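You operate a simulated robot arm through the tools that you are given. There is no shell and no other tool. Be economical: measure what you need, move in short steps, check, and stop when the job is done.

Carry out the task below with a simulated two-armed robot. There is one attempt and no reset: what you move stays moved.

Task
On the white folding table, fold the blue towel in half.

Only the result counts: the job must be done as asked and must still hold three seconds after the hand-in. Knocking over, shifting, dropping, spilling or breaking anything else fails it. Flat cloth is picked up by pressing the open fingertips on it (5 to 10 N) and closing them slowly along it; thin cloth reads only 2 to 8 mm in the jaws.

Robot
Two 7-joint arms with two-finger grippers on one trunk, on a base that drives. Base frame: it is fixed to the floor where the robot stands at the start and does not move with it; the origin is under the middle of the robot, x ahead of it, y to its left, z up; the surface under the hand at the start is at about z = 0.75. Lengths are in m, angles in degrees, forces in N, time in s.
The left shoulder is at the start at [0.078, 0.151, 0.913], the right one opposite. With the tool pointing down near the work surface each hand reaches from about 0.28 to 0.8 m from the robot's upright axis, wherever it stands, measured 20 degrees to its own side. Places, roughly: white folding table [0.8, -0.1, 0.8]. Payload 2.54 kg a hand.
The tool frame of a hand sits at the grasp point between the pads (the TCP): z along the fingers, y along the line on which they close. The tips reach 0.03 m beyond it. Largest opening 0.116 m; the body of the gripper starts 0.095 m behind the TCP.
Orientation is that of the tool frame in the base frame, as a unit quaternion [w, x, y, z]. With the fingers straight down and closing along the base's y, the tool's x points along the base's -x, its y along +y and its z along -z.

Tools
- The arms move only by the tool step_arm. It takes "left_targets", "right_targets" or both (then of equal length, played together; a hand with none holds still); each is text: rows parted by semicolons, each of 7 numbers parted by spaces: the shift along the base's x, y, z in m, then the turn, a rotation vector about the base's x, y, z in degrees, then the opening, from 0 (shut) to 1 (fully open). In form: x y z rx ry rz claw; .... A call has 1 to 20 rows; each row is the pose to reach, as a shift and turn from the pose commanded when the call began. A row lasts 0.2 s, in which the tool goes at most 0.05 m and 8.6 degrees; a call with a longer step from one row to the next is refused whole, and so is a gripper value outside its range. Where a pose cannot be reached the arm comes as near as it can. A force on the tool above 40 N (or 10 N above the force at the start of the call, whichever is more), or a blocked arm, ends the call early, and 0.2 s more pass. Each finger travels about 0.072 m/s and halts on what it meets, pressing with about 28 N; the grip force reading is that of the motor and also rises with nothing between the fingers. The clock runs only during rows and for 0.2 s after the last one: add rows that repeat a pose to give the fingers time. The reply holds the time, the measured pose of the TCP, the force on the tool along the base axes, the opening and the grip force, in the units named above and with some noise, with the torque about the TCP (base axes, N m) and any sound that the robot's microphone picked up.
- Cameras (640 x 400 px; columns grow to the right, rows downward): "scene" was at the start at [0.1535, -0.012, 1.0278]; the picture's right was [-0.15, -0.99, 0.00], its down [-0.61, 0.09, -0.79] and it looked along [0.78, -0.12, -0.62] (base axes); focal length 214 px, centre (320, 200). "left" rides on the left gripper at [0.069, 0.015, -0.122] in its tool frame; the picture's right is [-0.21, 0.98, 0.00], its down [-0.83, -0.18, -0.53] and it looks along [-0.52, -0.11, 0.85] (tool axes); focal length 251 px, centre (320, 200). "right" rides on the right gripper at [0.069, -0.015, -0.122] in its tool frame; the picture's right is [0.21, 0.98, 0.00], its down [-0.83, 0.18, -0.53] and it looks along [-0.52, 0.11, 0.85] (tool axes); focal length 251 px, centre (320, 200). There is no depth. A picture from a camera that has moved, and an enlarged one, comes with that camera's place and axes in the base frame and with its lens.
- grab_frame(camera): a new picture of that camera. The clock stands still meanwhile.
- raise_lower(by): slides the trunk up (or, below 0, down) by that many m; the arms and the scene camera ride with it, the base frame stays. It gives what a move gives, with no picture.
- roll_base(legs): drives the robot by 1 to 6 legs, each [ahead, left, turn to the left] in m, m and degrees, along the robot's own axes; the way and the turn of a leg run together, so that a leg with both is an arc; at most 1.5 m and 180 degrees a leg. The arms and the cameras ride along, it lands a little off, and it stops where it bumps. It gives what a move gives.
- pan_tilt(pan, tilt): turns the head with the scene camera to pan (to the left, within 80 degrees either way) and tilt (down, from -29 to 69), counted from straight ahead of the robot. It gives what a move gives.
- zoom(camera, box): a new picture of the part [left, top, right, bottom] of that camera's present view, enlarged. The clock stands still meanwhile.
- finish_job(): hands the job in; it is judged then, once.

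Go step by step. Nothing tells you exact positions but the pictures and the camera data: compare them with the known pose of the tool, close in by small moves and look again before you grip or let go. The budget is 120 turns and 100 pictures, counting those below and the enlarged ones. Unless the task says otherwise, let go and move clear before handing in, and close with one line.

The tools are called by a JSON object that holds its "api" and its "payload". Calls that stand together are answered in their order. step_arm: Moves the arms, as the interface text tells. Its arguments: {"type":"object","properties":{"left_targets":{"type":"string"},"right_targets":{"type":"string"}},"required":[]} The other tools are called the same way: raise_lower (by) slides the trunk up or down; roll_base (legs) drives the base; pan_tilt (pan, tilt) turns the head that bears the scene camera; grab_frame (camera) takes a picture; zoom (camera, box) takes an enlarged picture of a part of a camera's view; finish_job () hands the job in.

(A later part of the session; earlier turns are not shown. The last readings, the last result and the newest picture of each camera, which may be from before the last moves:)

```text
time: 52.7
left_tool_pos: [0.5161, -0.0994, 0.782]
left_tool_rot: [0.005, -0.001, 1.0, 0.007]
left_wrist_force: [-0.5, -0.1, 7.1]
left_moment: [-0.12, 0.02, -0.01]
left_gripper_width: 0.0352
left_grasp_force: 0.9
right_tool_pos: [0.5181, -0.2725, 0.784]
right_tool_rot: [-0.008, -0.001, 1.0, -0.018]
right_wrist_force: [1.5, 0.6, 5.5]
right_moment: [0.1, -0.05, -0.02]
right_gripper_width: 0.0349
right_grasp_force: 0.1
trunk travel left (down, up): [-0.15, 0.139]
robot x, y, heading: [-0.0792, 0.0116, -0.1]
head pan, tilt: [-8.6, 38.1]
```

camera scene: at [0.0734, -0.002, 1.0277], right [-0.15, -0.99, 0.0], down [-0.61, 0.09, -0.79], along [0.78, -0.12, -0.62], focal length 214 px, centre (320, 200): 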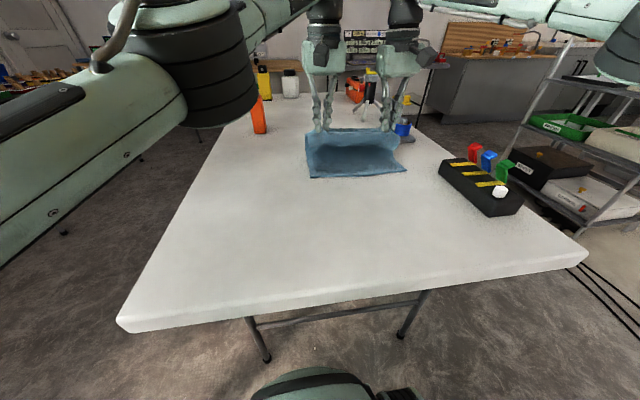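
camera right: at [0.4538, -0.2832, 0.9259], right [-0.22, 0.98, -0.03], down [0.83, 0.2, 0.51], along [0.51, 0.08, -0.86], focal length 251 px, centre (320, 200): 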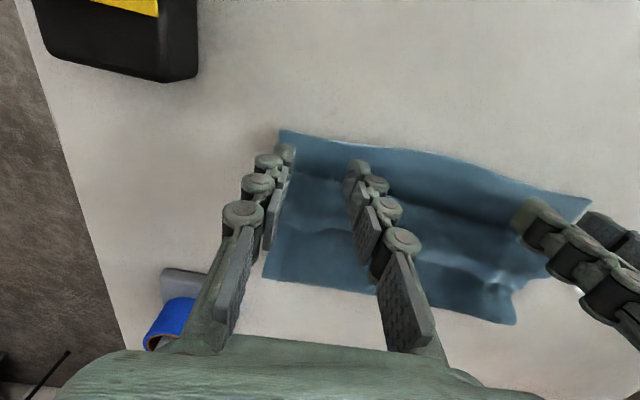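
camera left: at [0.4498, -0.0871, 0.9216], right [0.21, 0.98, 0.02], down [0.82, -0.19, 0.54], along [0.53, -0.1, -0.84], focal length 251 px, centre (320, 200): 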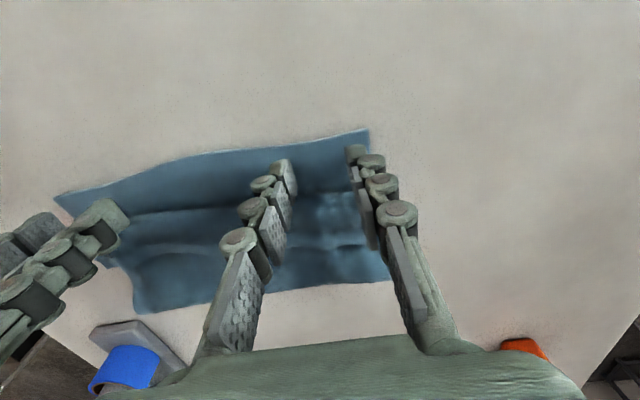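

Both press with 5–7 N. I close slowly and lift a little.

{"api": "step_arm", "payload": {"left_targets": "0 0 0 0 0 0 0.27; 0 0 0 0 0 0 0.24; 0 0 0 0 0 0 0.21; 0 0 0 0 0 0 0.18; 0 0 0 0 0 0 0.15; 0 0 0 0 0 0 0.12; 0 0 0 0 0 0 0.09; 0 0 0 0 0 0 0.06; 0 0 0 0 0 0 0.03; 0 0 0 0 0 0 0; 0 0 0 0 0 0 0; 0 0 0 0 0 0 0", "right_targets": "0 0 -0.001 0 0 0 0.27; 0 0 -0.001 0 0 0 0.24; 0 0 -0.001 0 0 0 0.21; 0 0 -0.001 0 0 0 0.18; 0 0 -0.001 0 0 0 0.15; 0 0 -0.001 0 0 0 0.12; 0 0 -0.001 0 0 0 0.09; 0 0 -0.001 0 0 0 0.06; 0 0 -0.001 0 0 0 0.03; 0 0 -0.001 0 0 0 0; 0 0 -0.001 0 0 0 0; 0 0 -0.001 0 0 0 0"}}

{"api": "step_arm", "payload": {"left_targets": "0 0 0.015 0 0 0 0; -0.02 0 0.04 0 0 0 0; -0.04 0 0.07 0 0 0 0; -0.06 0 0.1 0 0 0 0; -0.06 0 0.1 0 0 0 0", "right_targets": "0 0 0.015 0 0 0 0; -0.02 0 0.04 0 0 0 0; -0.04 0 0.07 0 0 0 0; -0.06 0 0.1 0 0 0 0; -0.06 0 0.1 0 0 0 0"}}

{"api": "grab_frame", "payload": {"camera": "scene"}}

```text
time: 55.3
left_tool_pos: [0.5162, -0.0982, 0.7823]
left_tool_rot: [0.005, -0.002, 1.0, 0.008]
left_wrist_force: [0.9, -0.1, 1.2]
left_moment: [-0.02, 0.0, 0.01]
left_gripper_width: 0.0
left_grasp_force: 27.6
right_tool_pos: [0.5169, -0.2728, 0.7816]
right_tool_rot: [-0.009, -0.001, 1.0, -0.019]
right_wrist_force: [-1.5, -0.6, 9.4]
right_moment: [0.03, 0.0, 0.02]
right_gripper_width: 0.0037
right_grasp_force: 27.6
trunk travel left (down, up): [-0.15, 0.139]
robot x, y, heading: [-0.0799, 0.0144, -0.2]
head pan, tilt: [-8.6, 38.1]
```

```text
time: 56.5
left_tool_pos: [0.4576, -0.0961, 0.8801]
left_tool_rot: [0.004, -0.002, 1.0, 0.007]
left_wrist_force: [-0.8, 0.5, -0.2]
left_moment: [-0.03, -0.03, -0.03]
left_gripper_width: 0.0
left_grasp_force: 27.9
right_tool_pos: [0.4581, -0.2718, 0.8803]
right_tool_rot: [-0.009, -0.001, 1.0, -0.019]
right_wrist_force: [0.0, 0.4, -0.3]
right_moment: [0.02, 0.03, 0.0]
right_gripper_width: 0.0037
right_grasp_force: 27.8
trunk travel left (down, up): [-0.15, 0.139]
robot x, y, heading: [-0.0806, 0.0112, -0.2]
head pan, tilt: [-8.6, 38.1]
```

```text
34 pictures are left
camera scene: at [0.0731, -0.002, 1.0278], right [-0.15, -0.99, 0.0], down [-0.61, 0.09, -0.79], along [0.78, -0.12, -0.62], focal length 214 px, centre (320, 200)
```

scene: 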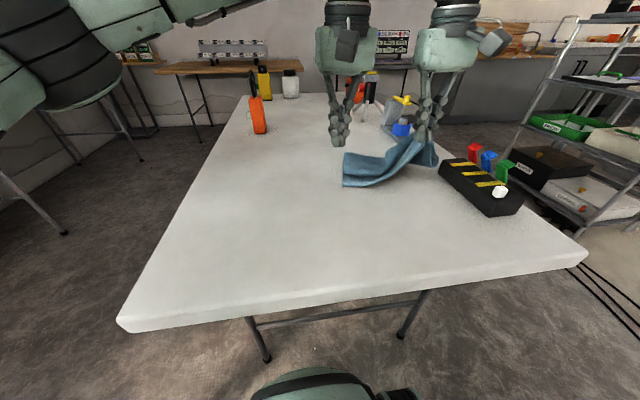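

The right holds its corner but the left slipped. I lower the right back along the same path, still holding, and look for the left corner.

{"api": "step_arm", "payload": {"left_targets": "0 0 0.01 0 0 0 0.15; 0 0.02 0.01 0 0 0 0.3; 0 0.03 0.01 0 0 0 0.3; 0 0.03 0.01 0 0 0 0.3; 0 0.03 0.01 0 0 0 0.3; 0 0.03 0.01 0 0 0 0.3", "right_targets": "0.02 0 -0.03 0 0 0 0; 0.03 0 -0.06 0 0 0 0; 0.03 -0.005 -0.08 0 0 0 0; 0.025 -0.01 -0.09 0 0 0 0; 0.02 -0.01 -0.09 0 0 0 0; 0.02 -0.01 -0.09 0 0 0 0"}}

{"api": "zoom", "payload": {"camera": "scene", "box": [280, 110, 480, 235]}}

{"api": "grab_frame", "payload": {"camera": "left"}}

```text
time: 57.9
left_tool_pos: [0.4573, -0.0681, 0.8909]
left_tool_rot: [0.003, -0.002, 1.0, 0.008]
left_wrist_force: [0.1, 1.0, -0.3]
left_moment: [0.03, 0.0, 0.0]
left_gripper_width: 0.0347
left_grasp_force: 0.0
right_tool_pos: [0.4792, -0.2815, 0.7921]
right_tool_rot: [-0.006, 0.0, 1.0, -0.019]
right_wrist_force: [2.4, 0.6, 10.3]
right_moment: [0.06, -0.18, -0.06]
right_gripper_width: 0.0036
right_grasp_force: 28.1
trunk travel left (down, up): [-0.15, 0.139]
robot x, y, heading: [-0.0808, 0.0123, -0.1]
head pan, tilt: [-8.6, 38.1]
```

```text
3.20 times, centred on (380, 172) of scene
camera zoom: at [0.0725, -0.0016, 1.028], right [-0.15, -0.99, 0.0], down [-0.61, 0.09, -0.79], along [0.78, -0.12, -0.62], focal length 686 px, centre (128, 288)
```

zoom: 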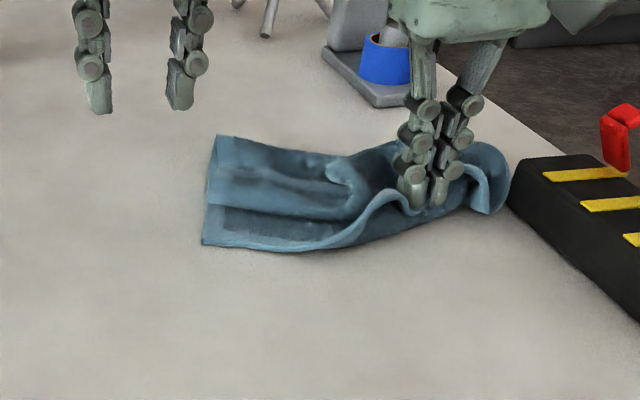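

```text
32 pictures are left
camera left: at [0.3877, -0.0554, 1.0123], right [0.21, 0.98, 0.02], down [0.82, -0.19, 0.54], along [0.53, -0.1, -0.84], focal length 251 px, centre (320, 200)
```

left: 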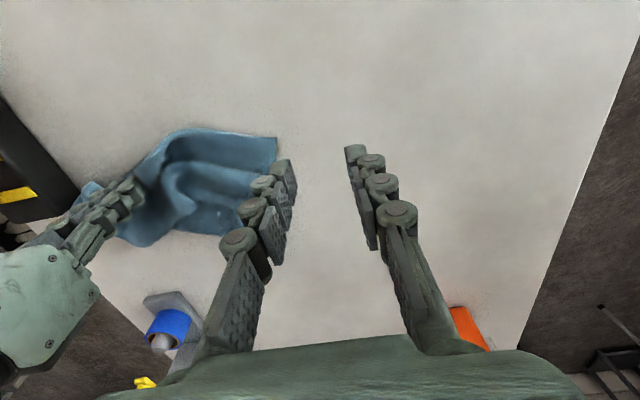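

The near-left corner is now at about (0.466,-0.115) as a single layer. I ease the right hand up slightly and take the left over that corner with a narrower opening.

{"api": "step_arm", "payload": {"left_targets": "0.004 -0.03 -0.02 0 0 0 0.2; 0.008 -0.06 -0.04 0 0 0 0.2; 0.008 -0.074 -0.07 0 0 0 0.2; 0.008 -0.074 -0.092 0 0 0 0.2; 0.008 -0.074 -0.1 0 0 0 0.2; 0.008 -0.074 -0.104 0 0 0 0.2", "right_targets": "0 0 0.003 0 0 0 0; 0 0 0.004 0 0 0 0; 0 0 0.004 0 0 0 0; 0 0 0.004 0 0 0 0; 0 0 0.004 0 0 0 0; 0 0 0.004 0 0 0 0"}}

{"api": "grab_frame", "payload": {"camera": "left"}}

```text
time: 59.3
left_tool_pos: [0.4647, -0.1436, 0.7863]
left_tool_rot: [0.003, -0.002, 1.0, 0.006]
left_wrist_force: [-0.6, 0.3, 0.4]
left_moment: [-0.03, -0.03, 0.02]
left_gripper_width: 0.0233
left_grasp_force: 0.1
right_tool_pos: [0.4781, -0.2815, 0.795]
right_tool_rot: [-0.008, -0.001, 1.0, -0.019]
right_wrist_force: [-0.6, 1.2, 4.2]
right_moment: [0.02, 0.0, 0.04]
right_gripper_width: 0.0038
right_grasp_force: 27.6
trunk travel left (down, up): [-0.15, 0.139]
robot x, y, heading: [-0.0776, 0.0082, -0.1]
head pan, tilt: [-8.6, 38.1]
```

```text
31 pictures are left
camera left: at [0.3951, -0.1306, 0.9083], right [0.21, 0.98, 0.02], down [0.82, -0.19, 0.54], along [0.53, -0.1, -0.84], focal length 251 px, centre (320, 200)
```

left: 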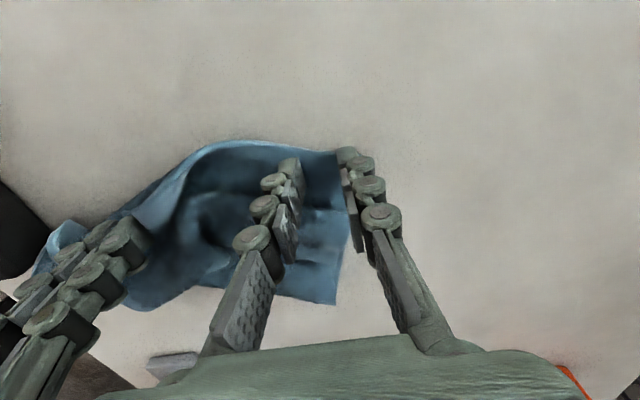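

The outer finger is right on the corner, so I shift inward 1 cm and press.

{"api": "step_arm", "payload": {"left_targets": "0.004 -0.01 0.004 0 0 0 0.2; 0.004 -0.01 0 0 0 0 0.2; 0.004 -0.01 -0.003 0 0 0 0.2; 0.004 -0.01 -0.005 0 0 0 0.2; 0.004 -0.01 -0.006 0 0 0 0.2"}}

```text
time: 60.5
left_tool_pos: [0.4686, -0.1535, 0.7827]
left_tool_rot: [0.005, -0.001, 1.0, 0.006]
left_wrist_force: [2.1, 0.0, 9.5]
left_moment: [-0.06, -0.05, -0.03]
left_gripper_width: 0.023
left_grasp_force: 0.1
right_tool_pos: [0.4768, -0.2835, 0.7954]
right_tool_rot: [-0.007, -0.001, 1.0, -0.019]
right_wrist_force: [-0.6, 0.7, 4.2]
right_moment: [0.02, 0.0, -0.03]
right_gripper_width: 0.0034
right_grasp_force: 28.8
trunk travel left (down, up): [-0.15, 0.139]
robot x, y, heading: [-0.0804, 0.0104, 0.2]
head pan, tilt: [-8.6, 38.1]
```

{"api": "step_arm", "payload": {"left_targets": "0 0 0 0 0 0 0.18; 0 0 0 0 0 0 0.16; 0 0 0 0 0 0 0.14; 0 0 -0.0005 0 0 0 0.12; 0 0 -0.0005 0 0 0 0.1; 0 0 -0.0005 0 0 0 0.08; 0 0 -0.001 0 0 0 0.06; 0 0 -0.001 0 0 0 0.04; 0 0 -0.001 0 0 0 0.02; 0 0 -0.001 0 0 0 0; 0 0 -0.001 0 0 0 0; 0 0 -0.001 0 0 0 0"}}

{"api": "step_arm", "payload": {"left_targets": "0 0 0.015 0 0 0 0; -0.02 0 0.04 0 0 0 0; -0.04 0 0.07 0 0 0 0; -0.06 0 0.1 0 0 0 0; -0.06 0 0.1 0 0 0 0", "right_targets": "0 0 0.015 0 0 0 0; -0.02 0 0.04 0 0 0 0; -0.04 0 0.07 0 0 0 0; -0.06 0 0.1 0 0 0 0; -0.06 0 0.1 0 0 0 0"}}

{"api": "grab_frame", "payload": {"camera": "scene"}}

```text
time: 63.1
left_tool_pos: [0.4684, -0.1525, 0.7803]
left_tool_rot: [0.004, -0.001, 1.0, 0.008]
left_wrist_force: [0.2, 0.4, 16.9]
left_moment: [-0.03, -0.01, 0.0]
left_gripper_width: 0.0038
left_grasp_force: 27.7
right_tool_pos: [0.4777, -0.2826, 0.7957]
right_tool_rot: [-0.009, -0.001, 1.0, -0.019]
right_wrist_force: [0.4, -0.1, 3.7]
right_moment: [0.08, -0.05, 0.01]
right_gripper_width: 0.0036
right_grasp_force: 27.6
trunk travel left (down, up): [-0.15, 0.139]
robot x, y, heading: [-0.0806, 0.0066, 0.1]
head pan, tilt: [-8.6, 38.1]
```

```text
time: 64.3
left_tool_pos: [0.4098, -0.1535, 0.8812]
left_tool_rot: [0.004, -0.002, 1.0, 0.007]
left_wrist_force: [0.0, 0.6, 0.6]
left_moment: [-0.01, 0.01, -0.03]
left_gripper_width: 0.0028
left_grasp_force: 28.0
right_tool_pos: [0.419, -0.2802, 0.8943]
right_tool_rot: [-0.009, -0.001, 1.0, -0.018]
right_wrist_force: [0.2, 0.4, 0.7]
right_moment: [0.02, -0.01, 0.02]
right_gripper_width: 0.0033
right_grasp_force: 28.3
trunk travel left (down, up): [-0.15, 0.139]
robot x, y, heading: [-0.0795, 0.0139, 0.1]
head pan, tilt: [-8.6, 38.1]
```

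```text
30 pictures are left
camera scene: at [0.073, -0.002, 1.0278], right [-0.15, -0.99, 0.0], down [-0.61, 0.09, -0.79], along [0.78, -0.12, -0.62], focal length 214 px, centre (320, 200)
```

scene: 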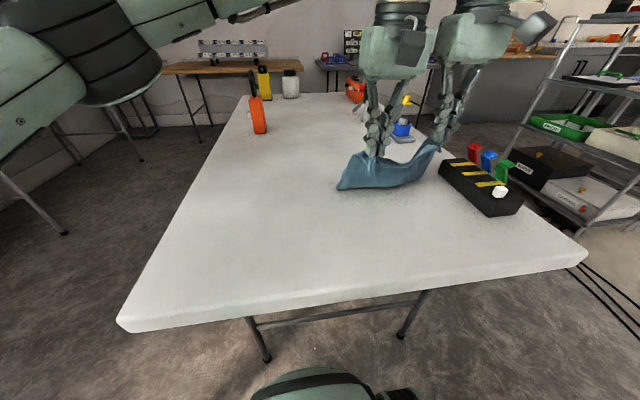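

Both corners are held. I raise the trunk so the towel hangs free, then shift left away from the black box and spread the hands gently.

{"api": "raise_lower", "payload": {"by": 0.13}}

{"api": "step_arm", "payload": {"left_targets": "0 0.015 0.01 0 0 0 0; 0 0.03 0.025 0 0 0 0; 0 0.045 0.04 0 0 0 0; 0 0.06 0.055 0 0 0 0; 0 0.07 0.07 0 0 0 0; 0 0.07 0.08 0 0 0 0; 0 0.07 0.08 0 0 0 0", "right_targets": "-0.002 0.01 0.0 0 0 0 0; -0.004 0.02 0.012 0 0 0 0; -0.006 0.03 0.027 0 0 0 0; -0.009 0.04 0.042 0 0 0 0; -0.009 0.042 0.057 0 0 0 0; -0.009 0.042 0.067 0 0 0 0; -0.009 0.042 0.067 0 0 0 0"}}

{"api": "grab_frame", "payload": {"camera": "scene"}}

```text
time: 65.9
left_tool_pos: [0.4089, -0.1543, 1.0096]
left_tool_rot: [0.004, -0.001, 1.0, 0.008]
left_wrist_force: [0.2, 0.0, -0.3]
left_moment: [-0.03, -0.01, 0.01]
left_gripper_width: 0.0029
left_grasp_force: 27.9
right_tool_pos: [0.4199, -0.2801, 1.0241]
right_tool_rot: [-0.009, -0.001, 1.0, -0.018]
right_wrist_force: [0.3, -0.1, 0.0]
right_moment: [-0.01, 0.01, 0.03]
right_gripper_width: 0.0035
right_grasp_force: 27.7
trunk travel left (down, up): [-0.28, 0.009]
robot x, y, heading: [-0.0787, 0.0122, 0.0]
head pan, tilt: [-8.6, 38.1]
```

```text
time: 67.5
left_tool_pos: [0.4095, -0.0839, 1.0904]
left_tool_rot: [0.004, -0.002, 1.0, 0.007]
left_wrist_force: [0.4, -0.6, 0.1]
left_moment: [-0.02, 0.03, 0.02]
left_gripper_width: 0.0027
left_grasp_force: 28.1
right_tool_pos: [0.4107, -0.237, 1.0908]
right_tool_rot: [-0.008, -0.001, 1.0, -0.018]
right_wrist_force: [-0.9, 0.3, 0.2]
right_moment: [0.03, 0.02, -0.01]
right_gripper_width: 0.0034
right_grasp_force: 28.4
trunk travel left (down, up): [-0.28, 0.009]
robot x, y, heading: [-0.0799, 0.0096, 0.2]
head pan, tilt: [-8.6, 38.1]
```

```text
29 pictures are left
camera scene: at [0.0731, -0.0019, 1.1578], right [-0.15, -0.99, 0.0], down [-0.61, 0.09, -0.79], along [0.78, -0.12, -0.62], focal length 214 px, centre (320, 200)
```

scene: 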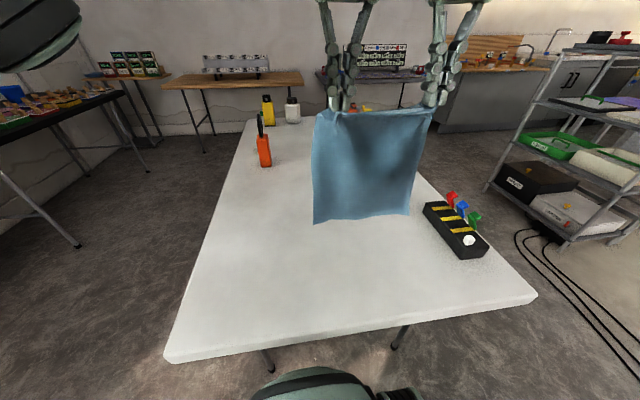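

The towel hangs free and fully unfolded. I zoom in to check the hem at the bottom.

{"api": "zoom", "payload": {"camera": "scene", "box": [280, 80, 472, 240]}}

```text
2.50 times, centred on (376, 160) of scene
camera zoom: at [0.0731, -0.0019, 1.1578], right [-0.15, -0.99, 0.0], down [-0.61, 0.09, -0.79], along [0.78, -0.12, -0.62], focal length 536 px, centre (180, 300)
```

zoom: 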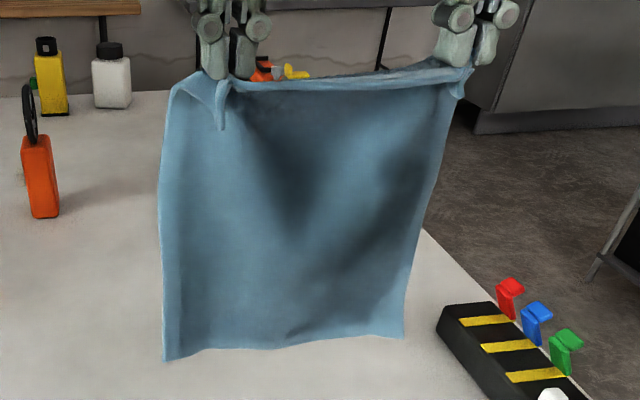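

The hem hangs clean, level and uncurled, with the towel spanning y≈-0.035 to -0.26. I now lower diagonally forward so the hem touches near x≈0.41 and half of the towel lays out away from me.

{"api": "step_arm", "payload": {"left_targets": "0 0 -0.02 0 0 0 0; 0.005 0 -0.04 0 0 0 0; 0.02 0 -0.06 0 0 0 0; 0.04 0 -0.08 0 0 0 0; 0.06 0 -0.1 0 0 0 0; 0.06 0 -0.1 0 0 0 0", "right_targets": "0 0 -0.02 0 0 0 0; 0.005 0 -0.04 0 0 0 0; 0.02 0 -0.06 0 0 0 0; 0.04 0 -0.08 0 0 0 0; 0.06 0 -0.1 0 0 0 0; 0.06 0 -0.1 0 0 0 0"}}

{"api": "grab_frame", "payload": {"camera": "scene"}}

```text
time: 68.9
left_tool_pos: [0.47, -0.0828, 0.9901]
left_tool_rot: [0.004, -0.001, 1.0, 0.008]
left_wrist_force: [-0.8, -1.2, -0.1]
left_moment: [0.0, 0.01, 0.03]
left_gripper_width: 0.0027
left_grasp_force: 27.9
right_tool_pos: [0.4694, -0.2386, 0.9922]
right_tool_rot: [-0.008, -0.002, 1.0, -0.019]
right_wrist_force: [0.8, 1.1, 0.1]
right_moment: [0.11, 0.04, 0.0]
right_gripper_width: 0.0034
right_grasp_force: 28.5
trunk travel left (down, up): [-0.28, 0.009]
robot x, y, heading: [-0.0772, 0.0114, -0.3]
head pan, tilt: [-8.6, 38.1]
```

```text
27 pictures are left
camera scene: at [0.0727, -0.002, 1.1579], right [-0.15, -0.99, 0.0], down [-0.61, 0.09, -0.79], along [0.78, -0.12, -0.62], focal length 214 px, centre (320, 200)
```

scene: 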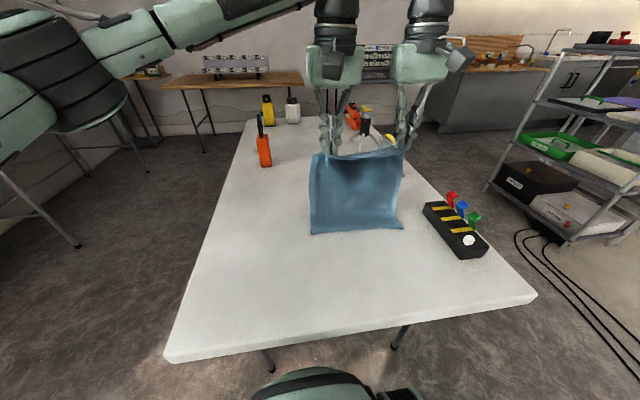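

The hem is on the table at x≈0.44 and the cloth leans forward as planned. I continue forward and down to lay out the first half.

{"api": "step_arm", "payload": {"left_targets": "0.02 0 -0.02 0 0 0 0; 0.04 0 -0.035 0 0 0 0; 0.06 0 -0.045 0 0 0 0; 0.08 0 -0.055 0 0 0 0; 0.1 0 -0.065 0 0 0 0; 0.115 0 -0.075 0 0 0 0; 0.115 0 -0.075 0 0 0 0", "right_targets": "0.02 0 -0.02 0 0 0 0; 0.04 0 -0.035 0 0 0 0; 0.06 0 -0.045 0 0 0 0; 0.08 0 -0.055 0 0 0 0; 0.1 0 -0.065 0 0 0 0; 0.115 0 -0.075 0 0 0 0; 0.115 0 -0.075 0 0 0 0"}}

{"api": "grab_frame", "payload": {"camera": "scene"}}

```text
time: 70.5
left_tool_pos: [0.5855, -0.0829, 0.9144]
left_tool_rot: [0.004, -0.002, 1.0, 0.008]
left_wrist_force: [0.0, -0.7, 0.0]
left_moment: [-0.06, -0.03, 0.02]
left_gripper_width: 0.0028
left_grasp_force: 28.0
right_tool_pos: [0.5797, -0.2401, 0.9172]
right_tool_rot: [-0.009, -0.001, 1.0, -0.019]
right_wrist_force: [-0.1, 1.1, -0.2]
right_moment: [0.04, 0.04, 0.03]
right_gripper_width: 0.0038
right_grasp_force: 28.2
right hand out of reach, approached as far as the arm can: row 6, 7
trunk travel left (down, up): [-0.28, 0.009]
robot x, y, heading: [-0.084, 0.0126, 0.1]
head pan, tilt: [-8.6, 38.1]
```

```text
26 pictures are left
camera scene: at [0.0731, -0.0019, 1.1578], right [-0.15, -0.99, 0.0], down [-0.61, 0.09, -0.79], along [0.78, -0.12, -0.62], focal length 214 px, centre (320, 200)
```

scene: 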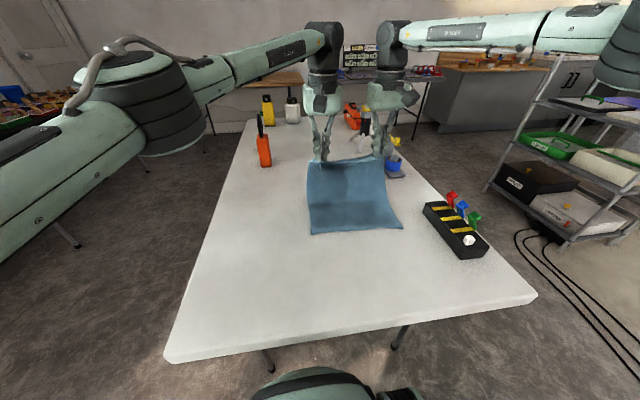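

The hem stayed put and half the towel is laid out. Now I bring the held edge back over toward the hem in an arc.

{"api": "step_arm", "payload": {"left_targets": "-0.02 0 -0.007 0 0 0 0; -0.04 0 -0.017 0 0 0 0; -0.06 0 -0.03 0 0 0 0; -0.08 0 -0.044 0 0 0 0; -0.086 0 -0.05 0 0 0 0; -0.086 0 -0.05 0 0 0 0", "right_targets": "-0.02 0 -0.007 0 0 0 0; -0.04 0 -0.017 0 0 0 0; -0.06 0 -0.03 0 0 0 0; -0.08 0 -0.044 0 0 0 0; -0.09 0 -0.05 0 0 0 0; -0.09 0 -0.05 0 0 0 0"}}

{"api": "raise_lower", "payload": {"by": -0.04}}

{"api": "grab_frame", "payload": {"camera": "scene"}}

```text
time: 71.9
left_tool_pos: [0.4989, -0.0833, 0.8649]
left_tool_rot: [0.003, -0.002, 1.0, 0.007]
left_wrist_force: [0.9, -1.8, -0.7]
left_moment: [-0.05, 0.0, 0.02]
left_gripper_width: 0.003
left_grasp_force: 28.0
right_tool_pos: [0.4884, -0.2408, 0.8693]
right_tool_rot: [-0.008, 0.0, 1.0, -0.018]
right_wrist_force: [0.3, 0.7, -0.9]
right_moment: [0.07, -0.02, 0.0]
right_gripper_width: 0.0035
right_grasp_force: 28.5
trunk travel left (down, up): [-0.28, 0.009]
robot x, y, heading: [-0.0796, 0.0092, -0.1]
head pan, tilt: [-8.6, 38.1]
```

```text
time: 72.7
left_tool_pos: [0.4984, -0.0828, 0.8254]
left_tool_rot: [0.004, -0.001, 1.0, 0.008]
left_wrist_force: [-0.1, -1.1, 0.2]
left_moment: [-0.03, 0.01, 0.0]
left_gripper_width: 0.003
left_grasp_force: 27.7
right_tool_pos: [0.4892, -0.2399, 0.8289]
right_tool_rot: [-0.008, -0.001, 1.0, -0.018]
right_wrist_force: [0.3, 0.8, 0.1]
right_moment: [0.05, 0.0, 0.03]
right_gripper_width: 0.0035
right_grasp_force: 28.4
trunk travel left (down, up): [-0.24, 0.049]
robot x, y, heading: [-0.0817, 0.0117, -0.1]
head pan, tilt: [-8.6, 38.1]
```

```text
25 pictures are left
camera scene: at [0.0728, -0.0019, 1.1179], right [-0.15, -0.99, 0.0], down [-0.61, 0.09, -0.79], along [0.78, -0.12, -0.62], focal length 214 px, centre (320, 200)
```

scene: 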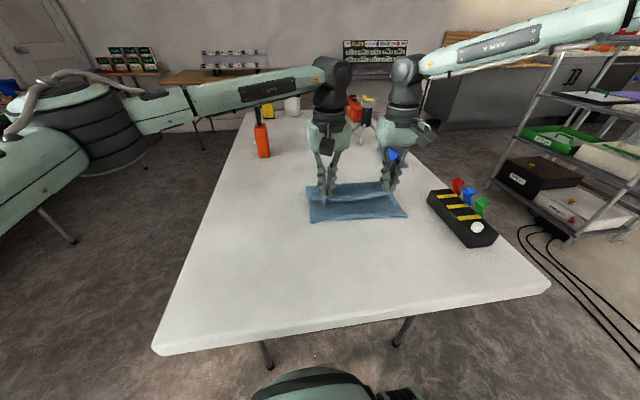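

The edge is nearly over. I zoom in to check alignment with the hem before placing.

{"api": "zoom", "payload": {"camera": "scene", "box": [290, 150, 418, 230]}}

{"api": "grab_frame", "payload": {"camera": "left"}}

{"api": "grab_frame", "payload": {"camera": "right"}}

```text
5.00 times, centred on (354, 190) of scene
camera zoom: at [0.0728, -0.0019, 1.1179], right [-0.15, -0.99, 0.0], down [-0.61, 0.09, -0.79], along [0.78, -0.12, -0.62], focal length 1072 px, centre (150, 250)
```

zoom: 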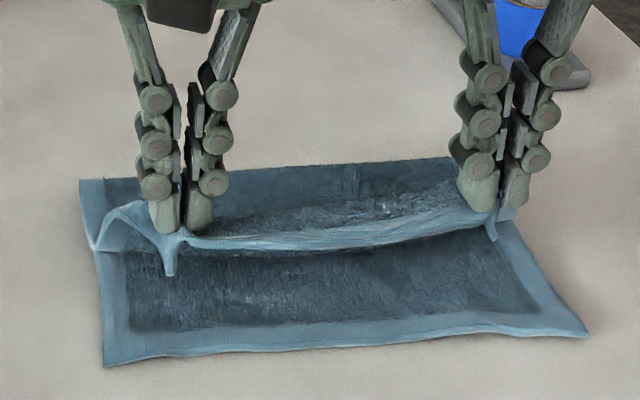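

```text
23 pictures are left
camera left: at [0.4291, -0.0701, 0.9473], right [0.21, 0.98, 0.02], down [0.82, -0.19, 0.54], along [0.53, -0.1, -0.84], focal length 251 px, centre (320, 200)
```

left: 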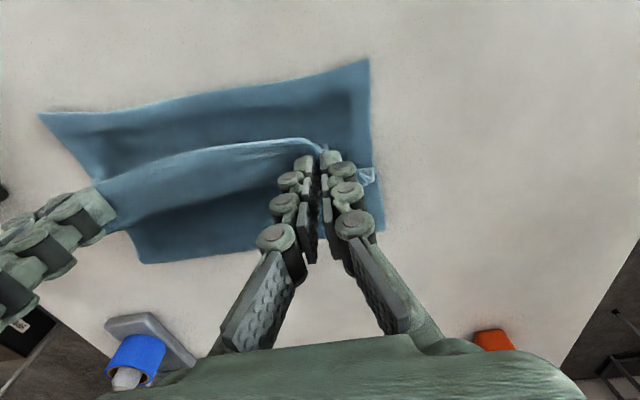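

```text
22 pictures are left
camera right: at [0.4222, -0.2517, 0.9529], right [-0.22, 0.98, -0.03], down [0.83, 0.2, 0.51], along [0.51, 0.08, -0.86], focal length 251 px, centre (320, 200)
```

right: 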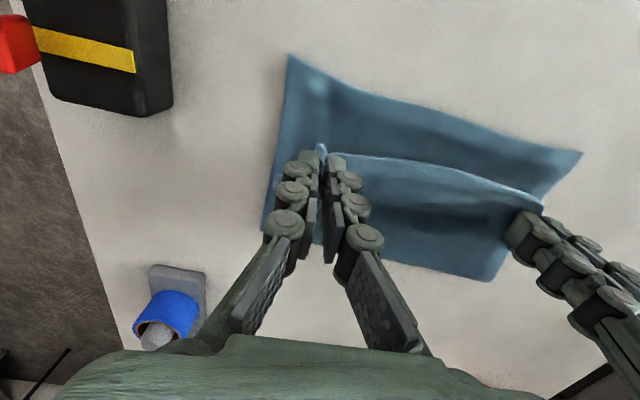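

Alignment is good: hem corners are at (0.448,-0.036) and (0.432,-0.279), and the held edge comes over straight without any curl. I shift about 1 cm to the right and lower the edge onto the hem.

{"api": "step_arm", "payload": {"left_targets": "-0.012 -0.003 -0.004 0 0 0 0; -0.024 -0.006 -0.01 0 0 0 0; -0.034 -0.009 -0.018 0 0 0 0; -0.039 -0.009 -0.026 0 0 0 0; -0.039 -0.009 -0.026 0 0 0 0", "right_targets": "-0.012 -0.003 -0.006 0 0 0 0; -0.024 -0.006 -0.013 0 0 0 0; -0.034 -0.009 -0.021 0 0 0 0; -0.038 -0.009 -0.029 0 0 0 0; -0.038 -0.009 -0.029 0 0 0 0"}}

{"api": "zoom", "payload": {"camera": "scene", "box": [290, 150, 418, 230]}}

{"api": "grab_frame", "payload": {"camera": "right"}}

```text
time: 73.9
left_tool_pos: [0.4601, -0.0915, 0.7987]
left_tool_rot: [0.003, -0.002, 1.0, 0.007]
left_wrist_force: [-0.2, -0.7, 0.2]
left_moment: [-0.04, -0.01, 0.01]
left_gripper_width: 0.0028
left_grasp_force: 27.8
right_tool_pos: [0.4499, -0.2487, 0.7998]
right_tool_rot: [-0.009, -0.001, 1.0, -0.018]
right_wrist_force: [0.3, 1.2, -0.4]
right_moment: [0.05, 0.0, 0.0]
right_gripper_width: 0.0034
right_grasp_force: 28.7
trunk travel left (down, up): [-0.24, 0.049]
robot x, y, heading: [-0.0803, 0.0076, -0.1]
head pan, tilt: [-8.6, 38.1]
```

```text
5.00 times, centred on (354, 190) of scene
camera zoom: at [0.0731, -0.002, 1.1178], right [-0.15, -0.99, 0.0], down [-0.61, 0.09, -0.79], along [0.78, -0.12, -0.62], focal length 1072 px, centre (150, 250)
```

zoom: 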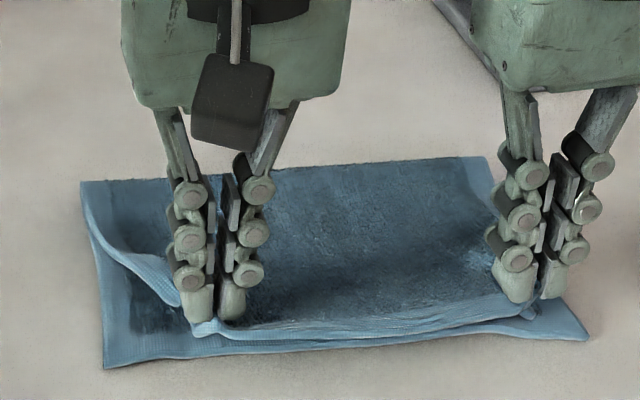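

```text
20 pictures are left
camera right: at [0.3844, -0.2609, 0.9241], right [-0.22, 0.98, -0.03], down [0.83, 0.2, 0.51], along [0.51, 0.08, -0.86], focal length 251 px, centre (320, 200)
```

right: 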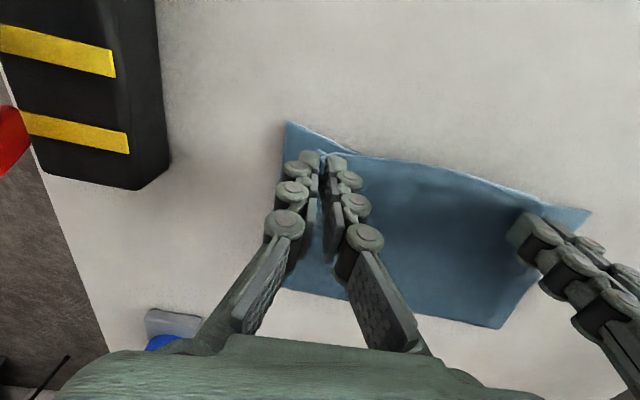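

The edge is over the hem, but the flap's left side is drawn inward because the hands are too close together. I spread the hands gently until the edge is taut.

{"api": "step_arm", "payload": {"left_targets": "0 0.006 0 0 0 0 0; 0 0.012 0 0 0 0 0; 0 0.018 0 0 0 0 0; 0 0.022 0 0 0 0 0; 0 0.022 0 0 0 0 0", "right_targets": "0 -0.002 0 0 0 0 0; -0.002 -0.004 0 0 0 0 0; -0.003 -0.005 0 0 0 0 0; -0.004 -0.006 0 0 0 0 0; -0.004 -0.006 0 0 0 0 0"}}

{"api": "zoom", "payload": {"camera": "scene", "box": [290, 150, 418, 230]}}

```text
time: 75.1
left_tool_pos: [0.4588, -0.0708, 0.7993]
left_tool_rot: [0.003, -0.001, 1.0, 0.006]
left_wrist_force: [-1.6, -16.0, 0.2]
left_moment: [-0.48, 0.04, -0.12]
left_gripper_width: 0.0034
left_grasp_force: 28.0
right_tool_pos: [0.4459, -0.2541, 0.7998]
right_tool_rot: [-0.008, -0.002, 1.0, -0.017]
right_wrist_force: [-0.1, 15.6, -0.5]
right_moment: [0.5, -0.06, 0.13]
right_gripper_width: 0.0036
right_grasp_force: 27.5
trunk travel left (down, up): [-0.24, 0.049]
robot x, y, heading: [-0.0774, 0.0097, -0.1]
head pan, tilt: [-8.6, 38.1]
```

```text
5.00 times, centred on (354, 190) of scene
camera zoom: at [0.073, -0.002, 1.1178], right [-0.15, -0.99, 0.0], down [-0.61, 0.09, -0.79], along [0.78, -0.12, -0.62], focal length 1072 px, centre (150, 250)
```

zoom: 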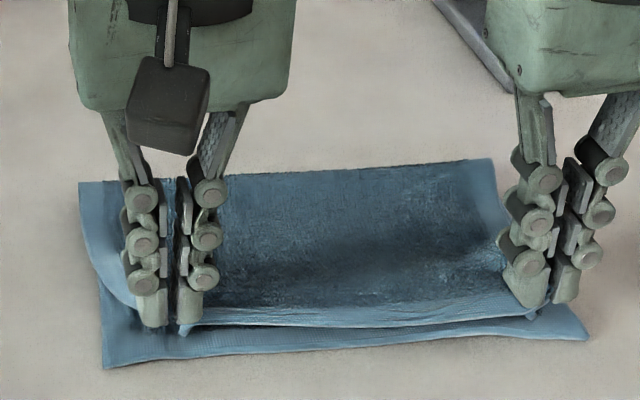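

Now the edge is straight and reaches across. I ease the tension slightly, lower to contact, then release and lift straight up.

{"api": "step_arm", "payload": {"left_targets": "-0.002 -0.003 -0.005 0 0 0 0; -0.004 -0.003 -0.01 0 0 0 0; -0.004 -0.003 -0.012 0 0 0 0; -0.004 -0.003 -0.011 0 0 0 0.03; -0.004 -0.003 -0.011 0 0 0 0.06; -0.004 -0.003 -0.011 0 0 0 0.1; -0.004 -0.003 -0.011 0 0 0 0.15; -0.004 -0.003 -0.011 0 0 0 0.2; -0.004 -0.003 0 0 0 0 0.2; -0.004 -0.003 0.02 0 0 0 0.2; -0.004 -0.003 0.05 0 0 0 0.2; -0.004 -0.003 0.09 0 0 0 0.2", "right_targets": "-0.002 0.003 -0.005 0 0 0 0; -0.004 0.003 -0.01 0 0 0 0; -0.004 0.003 -0.012 0 0 0 0; -0.004 0.003 -0.011 0 0 0 0.03; -0.004 0.003 -0.011 0 0 0 0.06; -0.004 0.003 -0.011 0 0 0 0.1; -0.004 0.003 -0.011 0 0 0 0.15; -0.004 0.003 -0.011 0 0 0 0.2; -0.004 0.003 0 0 0 0 0.2; -0.004 0.003 0.02 0 0 0 0.2; -0.004 0.003 0.05 0 0 0 0.2; -0.004 0.003 0.09 0 0 0 0.2"}}

{"api": "zoom", "payload": {"camera": "scene", "box": [290, 150, 418, 230]}}

{"api": "grab_frame", "payload": {"camera": "left"}}

{"api": "grab_frame", "payload": {"camera": "right"}}

```text
time: 77.7
left_tool_pos: [0.4568, -0.0725, 0.8911]
left_tool_rot: [0.004, -0.002, 1.0, 0.008]
left_wrist_force: [-0.1, 0.1, -0.3]
left_moment: [0.04, 0.0, 0.0]
left_gripper_width: 0.0233
left_grasp_force: 0.2
right_tool_pos: [0.4426, -0.2529, 0.8901]
right_tool_rot: [-0.009, 0.0, 1.0, -0.019]
right_wrist_force: [-0.5, 0.9, -0.1]
right_moment: [0.01, 0.02, -0.02]
right_gripper_width: 0.0234
right_grasp_force: 0.1
trunk travel left (down, up): [-0.24, 0.049]
robot x, y, heading: [-0.0825, 0.0092, 0.1]
head pan, tilt: [-8.6, 38.1]
```

```text
5.00 times, centred on (354, 190) of scene
camera zoom: at [0.0725, -0.0019, 1.1178], right [-0.15, -0.99, 0.0], down [-0.61, 0.09, -0.79], along [0.78, -0.12, -0.62], focal length 1072 px, centre (150, 250)
```

zoom: 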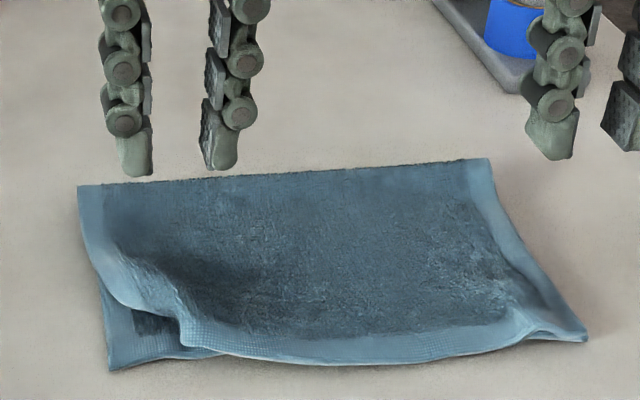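

```text
17 pictures are left
camera left: at [0.3862, -0.06, 1.0133], right [0.21, 0.98, 0.02], down [0.82, -0.19, 0.54], along [0.53, -0.1, -0.84], focal length 251 px, centre (320, 200)
```

left: 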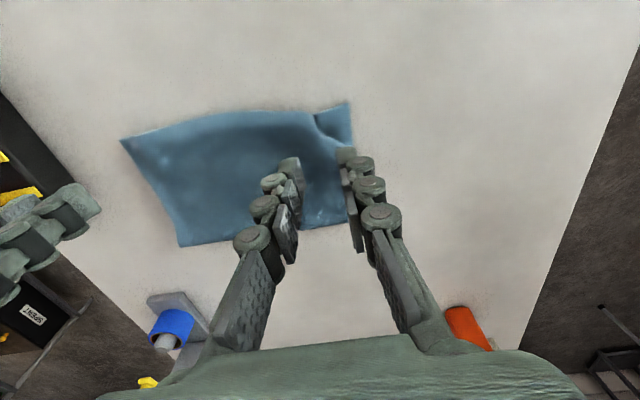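

```text
16 pictures are left
camera right: at [0.3758, -0.2643, 1.0156], right [-0.22, 0.98, -0.03], down [0.83, 0.2, 0.51], along [0.51, 0.08, -0.86], focal length 251 px, centre (320, 200)
```

right: 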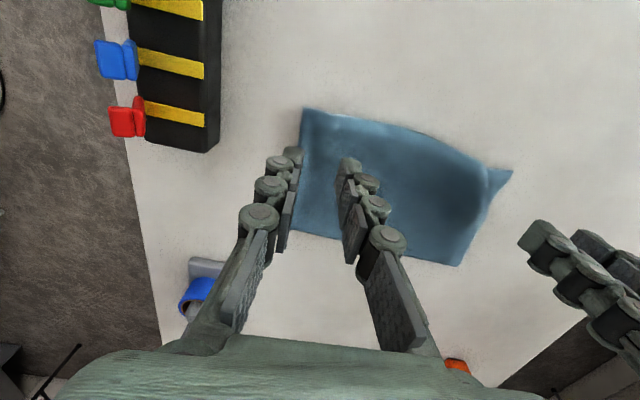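

The fold is nearly true; only the flap's left corner is bunched about 4 cm inward. I zoom in on that corner.

{"api": "zoom", "payload": {"camera": "scene", "box": [302, 190, 350, 228]}}

```text
10.53 times, centred on (326, 209) of scene
camera zoom: at [0.0725, -0.0019, 1.1178], right [-0.15, -0.99, 0.0], down [-0.61, 0.09, -0.79], along [0.78, -0.12, -0.62], focal length 2258 px, centre (257, 105)
```

zoom: 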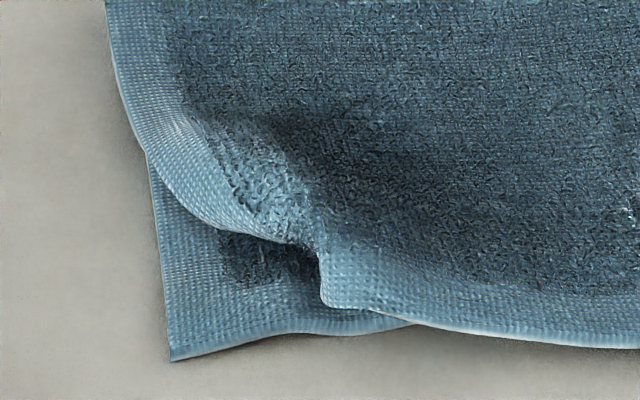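

The flap corner is at about (0.451,-0.077) with a hump of slack beside it at (0.464,-0.07). I pinch only the hump, lift slightly and draw it outward to the left.

{"api": "step_arm", "payload": {"left_targets": "0.004 0.002 -0.03 0 0 0 0.25; 0.007 0.002 -0.06 0 0 0 0.25; 0.007 0.002 -0.085 0 0 0 0.25; 0.007 0.002 -0.099 0 0 0 0.25; 0.007 0.002 -0.099 0 0 0 0.25; 0.007 0.002 -0.099 0 0 0 0.2; 0.007 0.002 -0.099 0 0 0 0.15; 0.007 0.002 -0.099 0 0 0 0.1; 0.007 0.002 -0.099 0 0 0 0.05; 0.007 0.002 -0.099 0 0 0 0; 0.007 0.002 -0.099 0 0 0 0; 0.007 0.002 -0.099 0 0 0 0; 0.007 0.002 -0.09 0 0 0 0; 0.007 0.002 -0.085 0 0 0 0"}}

{"api": "zoom", "payload": {"camera": "scene", "box": [290, 150, 418, 230]}}

```text
time: 80.7
left_tool_pos: [0.4637, -0.07, 0.8052]
left_tool_rot: [0.003, -0.002, 1.0, 0.008]
left_wrist_force: [0.7, -0.3, -0.8]
left_moment: [-0.02, 0.01, -0.02]
left_gripper_width: 0.0042
left_grasp_force: 28.2
right_tool_pos: [0.4424, -0.2539, 0.891]
right_tool_rot: [-0.008, -0.001, 1.0, -0.019]
right_wrist_force: [1.2, 0.9, 0.4]
right_moment: [0.0, 0.0, 0.01]
right_gripper_width: 0.0232
right_grasp_force: 0.0
trunk travel left (down, up): [-0.24, 0.049]
robot x, y, heading: [-0.0793, 0.0099, 0.1]
head pan, tilt: [-8.6, 38.1]
```

```text
5.00 times, centred on (354, 190) of scene
camera zoom: at [0.073, -0.002, 1.1178], right [-0.15, -0.99, 0.0], down [-0.61, 0.09, -0.79], along [0.78, -0.12, -0.62], focal length 1072 px, centre (150, 250)
```

zoom: 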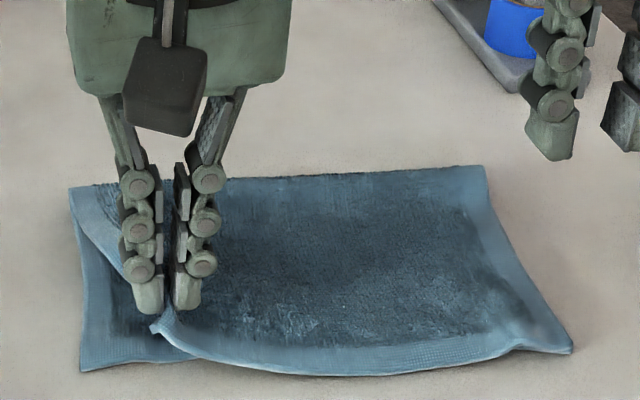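

The hump is held, with the bottom layer free. I draw it 3.5 cm to the left and slightly toward me, then look.

{"api": "step_arm", "payload": {"left_targets": "0 0.008 0 0 0 0 0; 0 0.016 0 0 0 0 0; -0.002 0.024 0 0 0 0 0; -0.003 0.032 0 0 0 0 0; -0.003 0.032 0 0 0 0 0"}}

{"api": "zoom", "payload": {"camera": "scene", "box": [282, 150, 410, 230]}}

```text
time: 81.9
left_tool_pos: [0.4607, -0.0393, 0.803]
left_tool_rot: [0.004, -0.002, 1.0, 0.008]
left_wrist_force: [0.6, -0.8, 0.1]
left_moment: [-0.02, 0.0, -0.01]
left_gripper_width: 0.0042
left_grasp_force: 28.4
right_tool_pos: [0.4433, -0.2525, 0.8908]
right_tool_rot: [-0.009, 0.0, 1.0, -0.018]
right_wrist_force: [0.8, 1.0, -0.1]
right_moment: [-0.02, -0.01, 0.0]
right_gripper_width: 0.0232
right_grasp_force: 0.1
trunk travel left (down, up): [-0.24, 0.049]
robot x, y, heading: [-0.0774, 0.011, 0.1]
head pan, tilt: [-8.6, 38.1]
```

```text
5.00 times, centred on (346, 190) of scene
camera zoom: at [0.0731, -0.002, 1.1178], right [-0.15, -0.99, 0.0], down [-0.61, 0.09, -0.79], along [0.78, -0.12, -0.62], focal length 1072 px, centre (190, 250)
```

zoom: 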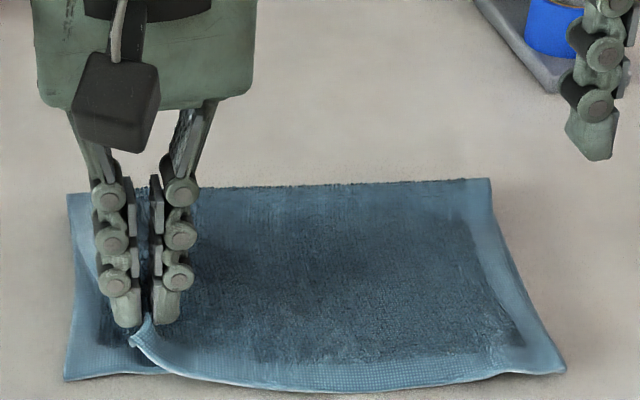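

The whole towel slid along instead. I press it down with the closed right fingers near the middle to pin it, before drawing the corner further.

{"api": "step_arm", "payload": {"right_targets": "0.015 0.03 -0.02 0 0 0 0.1; 0.03 0.06 -0.04 0 0 0 0; 0.045 0.09 -0.06 0 0 0 0; 0.05 0.1 -0.085 0 0 0 0; 0.05 0.1 -0.1 0 0 0 0; 0.05 0.1 -0.105 0 0 0 0; 0.05 0.1 -0.108 0 0 0 0; 0.05 0.1 -0.108 0 0 0 0"}}

```text
time: 83.7
left_tool_pos: [0.4604, -0.0389, 0.8043]
left_tool_rot: [0.005, -0.002, 1.0, 0.007]
left_wrist_force: [-0.1, -0.3, -0.1]
left_moment: [0.02, 0.03, 0.0]
left_gripper_width: 0.0044
left_grasp_force: 28.0
right_tool_pos: [0.4942, -0.1499, 0.7828]
right_tool_rot: [-0.006, -0.001, 1.0, -0.018]
right_wrist_force: [-0.3, -1.6, 10.8]
right_moment: [-0.01, 0.01, 0.01]
right_gripper_width: 0.0
right_grasp_force: 28.0
trunk travel left (down, up): [-0.24, 0.049]
robot x, y, heading: [-0.0825, 0.0099, -0.2]
head pan, tilt: [-8.6, 38.1]
```

{"api": "step_arm", "payload": {"left_targets": "-0.001 0.008 0 0 0 0 0; -0.002 0.016 0 0 0 0 0; -0.004 0.024 0 0 0 0 0; -0.005 0.03 0 0 0 0 0; -0.005 0.03 0 0 0 0 0"}}

{"api": "zoom", "payload": {"camera": "scene", "box": [282, 150, 410, 230]}}

```text
time: 84.9
left_tool_pos: [0.4547, -0.0101, 0.8052]
left_tool_rot: [0.005, -0.001, 1.0, 0.006]
left_wrist_force: [1.9, -13.7, -2.9]
left_moment: [-0.38, -0.07, -0.16]
left_gripper_width: 0.005
left_grasp_force: 27.7
right_tool_pos: [0.4939, -0.1503, 0.7824]
right_tool_rot: [-0.007, -0.002, 1.0, -0.017]
right_wrist_force: [-2.7, 11.7, 15.2]
right_moment: [0.41, 0.05, -0.02]
right_gripper_width: 0.0
right_grasp_force: 28.0
trunk travel left (down, up): [-0.24, 0.049]
robot x, y, heading: [-0.0795, 0.0118, 0.0]
head pan, tilt: [-8.6, 38.1]
```

```text
5.00 times, centred on (346, 190) of scene
camera zoom: at [0.0721, -0.0018, 1.118], right [-0.15, -0.99, 0.0], down [-0.61, 0.09, -0.79], along [0.78, -0.12, -0.62], focal length 1072 px, centre (190, 250)
```

zoom: 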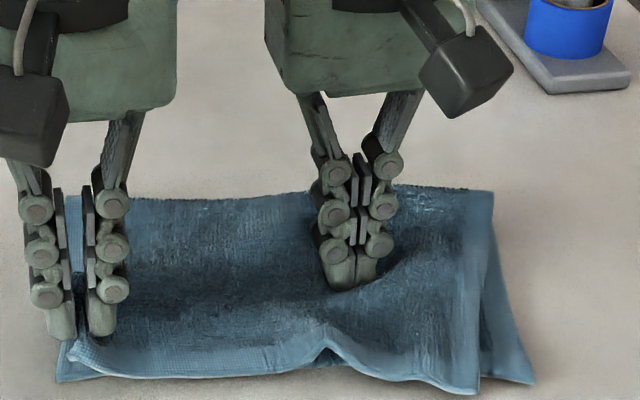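

The left corner now matches the bottom corner, but the flap's right side got pulled about 4 cm left with a pleat in the middle. I lower and press the left hand to pin that corner, lift the right, and place it on the right part of the flap to smooth it outward.

{"api": "step_arm", "payload": {"left_targets": "0 -0.004 -0.005 0 0 0 0; 0 -0.004 -0.011 0 0 0 0; 0 -0.004 -0.016 0 0 0 0; 0 -0.004 -0.02 0 0 0 0; 0 -0.004 -0.022 0 0 0 0; 0 -0.004 -0.022 0 0 0 0; 0 -0.004 -0.022 0 0 0 0", "right_targets": "0 0 0 0 0 0 0; 0 0 0.01 0 0 0 0; 0 0 0.03 0 0 0 0; -0.01 -0.03 0.03 0 0 0 0; -0.02 -0.06 0.02 0 0 0 0; -0.02 -0.065 0.01 0 0 0 0; -0.02 -0.065 0.006 0 0 0 0"}}

{"api": "zoom", "payload": {"camera": "scene", "box": [282, 150, 410, 230]}}

```text
time: 86.5
left_tool_pos: [0.4557, -0.0114, 0.7845]
left_tool_rot: [0.006, -0.003, 1.0, 0.007]
left_wrist_force: [5.1, 3.1, 25.9]
left_moment: [0.14, -0.24, 0.03]
left_gripper_width: 0.0045
left_grasp_force: 28.6
right_tool_pos: [0.472, -0.2165, 0.7898]
right_tool_rot: [-0.008, -0.001, 1.0, -0.019]
right_wrist_force: [-0.4, -0.1, 0.2]
right_moment: [0.04, -0.01, -0.03]
right_gripper_width: 0.0
right_grasp_force: 28.0
trunk travel left (down, up): [-0.24, 0.049]
robot x, y, heading: [-0.0783, 0.0109, 0.1]
head pan, tilt: [-8.6, 38.1]
```

```text
5.00 times, centred on (346, 190) of scene
camera zoom: at [0.0715, -0.0016, 1.1183], right [-0.15, -0.99, 0.0], down [-0.61, 0.09, -0.79], along [0.78, -0.12, -0.62], focal length 1072 px, centre (190, 250)
```

zoom: 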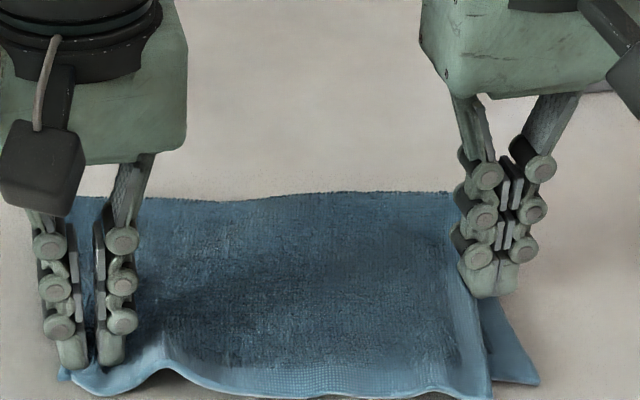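

The left corner is pinned. I set the right fingertips just inside the flap's right hem, press lightly and drag about 2.5 cm to the right.

{"api": "step_arm", "payload": {"right_targets": "-0.006 0.02 0.003 0 0 0 0; -0.006 0.02 -0.003 0 0 0 0; -0.006 0.02 -0.006 0 0 0 0; -0.006 0.02 -0.007 0 0 0 0; -0.006 0.013 -0.007 0 0 0 0; -0.006 0.006 -0.007 0 0 0 0; -0.006 -0.001 -0.007 0 0 0 0; -0.006 -0.006 -0.007 0 0 0 0; -0.006 -0.006 0.01 0 0 0 0; -0.006 -0.006 0.04 0 0 0 0; -0.006 -0.006 0.07 0 0 0 0"}}

{"api": "zoom", "payload": {"camera": "scene", "box": [282, 150, 410, 230]}}

```text
time: 88.9
left_tool_pos: [0.4553, -0.0132, 0.7843]
left_tool_rot: [0.005, -0.002, 1.0, 0.006]
left_wrist_force: [0.0, -0.3, 29.6]
left_moment: [0.07, -0.06, 0.01]
left_gripper_width: 0.004
left_grasp_force: 28.0
right_tool_pos: [0.4658, -0.2232, 0.8588]
right_tool_rot: [-0.008, -0.001, 1.0, -0.019]
right_wrist_force: [0.3, -0.2, -0.3]
right_moment: [0.01, 0.02, -0.01]
right_gripper_width: 0.0001
right_grasp_force: 28.3
trunk travel left (down, up): [-0.24, 0.049]
robot x, y, heading: [-0.0803, 0.0116, -0.1]
head pan, tilt: [-8.6, 38.1]
```

```text
5.00 times, centred on (346, 190) of scene
camera zoom: at [0.071, -0.0019, 1.1182], right [-0.15, -0.99, 0.0], down [-0.61, 0.09, -0.79], along [0.78, -0.12, -0.62], focal length 1072 px, centre (190, 250)
```

zoom: 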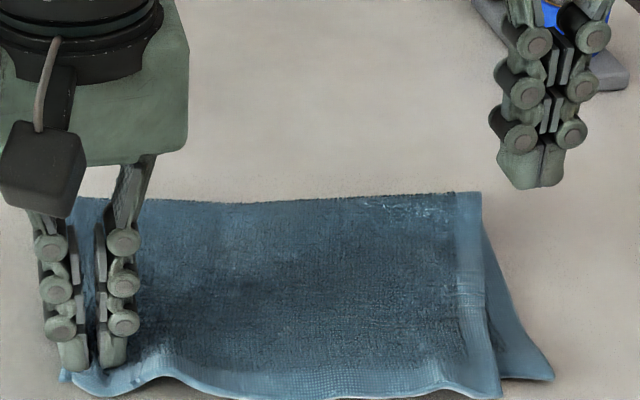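

Both layers moved together. On the right the flap overhangs the bottom hem by about 1 cm as a single layer, so I can pinch just that overhang near (0.400,-0.18).

{"api": "step_arm", "payload": {"right_targets": "-0.025 0.015 0 0 0 0 0.1; -0.05 0.03 -0.01 0 0 0 0.2; -0.066 0.043 -0.03 0 0 0 0.2; -0.066 0.043 -0.055 0 0 0 0.2; -0.066 0.043 -0.07 0 0 0 0.2; -0.066 0.043 -0.075 0 0 0 0.2; -0.066 0.043 -0.077 0 0 0 0.2"}}

{"api": "grab_frame", "payload": {"camera": "right"}}

```text
time: 90.5
left_tool_pos: [0.453, -0.0141, 0.7844]
left_tool_rot: [0.007, -0.002, 1.0, 0.006]
left_wrist_force: [1.9, -1.2, 25.4]
left_moment: [0.03, -0.08, -0.02]
left_gripper_width: 0.0042
left_grasp_force: 28.6
right_tool_pos: [0.4007, -0.1812, 0.7823]
right_tool_rot: [-0.006, -0.001, 1.0, -0.019]
right_wrist_force: [-1.9, -0.4, 9.5]
right_moment: [0.08, -0.02, 0.0]
right_gripper_width: 0.0232
right_grasp_force: 0.0
trunk travel left (down, up): [-0.24, 0.049]
robot x, y, heading: [-0.0812, 0.0084, -0.1]
head pan, tilt: [-8.6, 38.1]
```

```text
9 pictures are left
camera right: at [0.3328, -0.1921, 0.9065], right [-0.22, 0.98, -0.03], down [0.83, 0.2, 0.52], along [0.51, 0.08, -0.86], focal length 251 px, centre (320, 200)
```

right: 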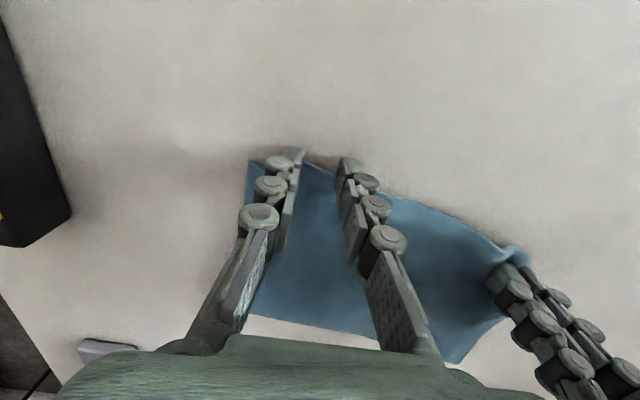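

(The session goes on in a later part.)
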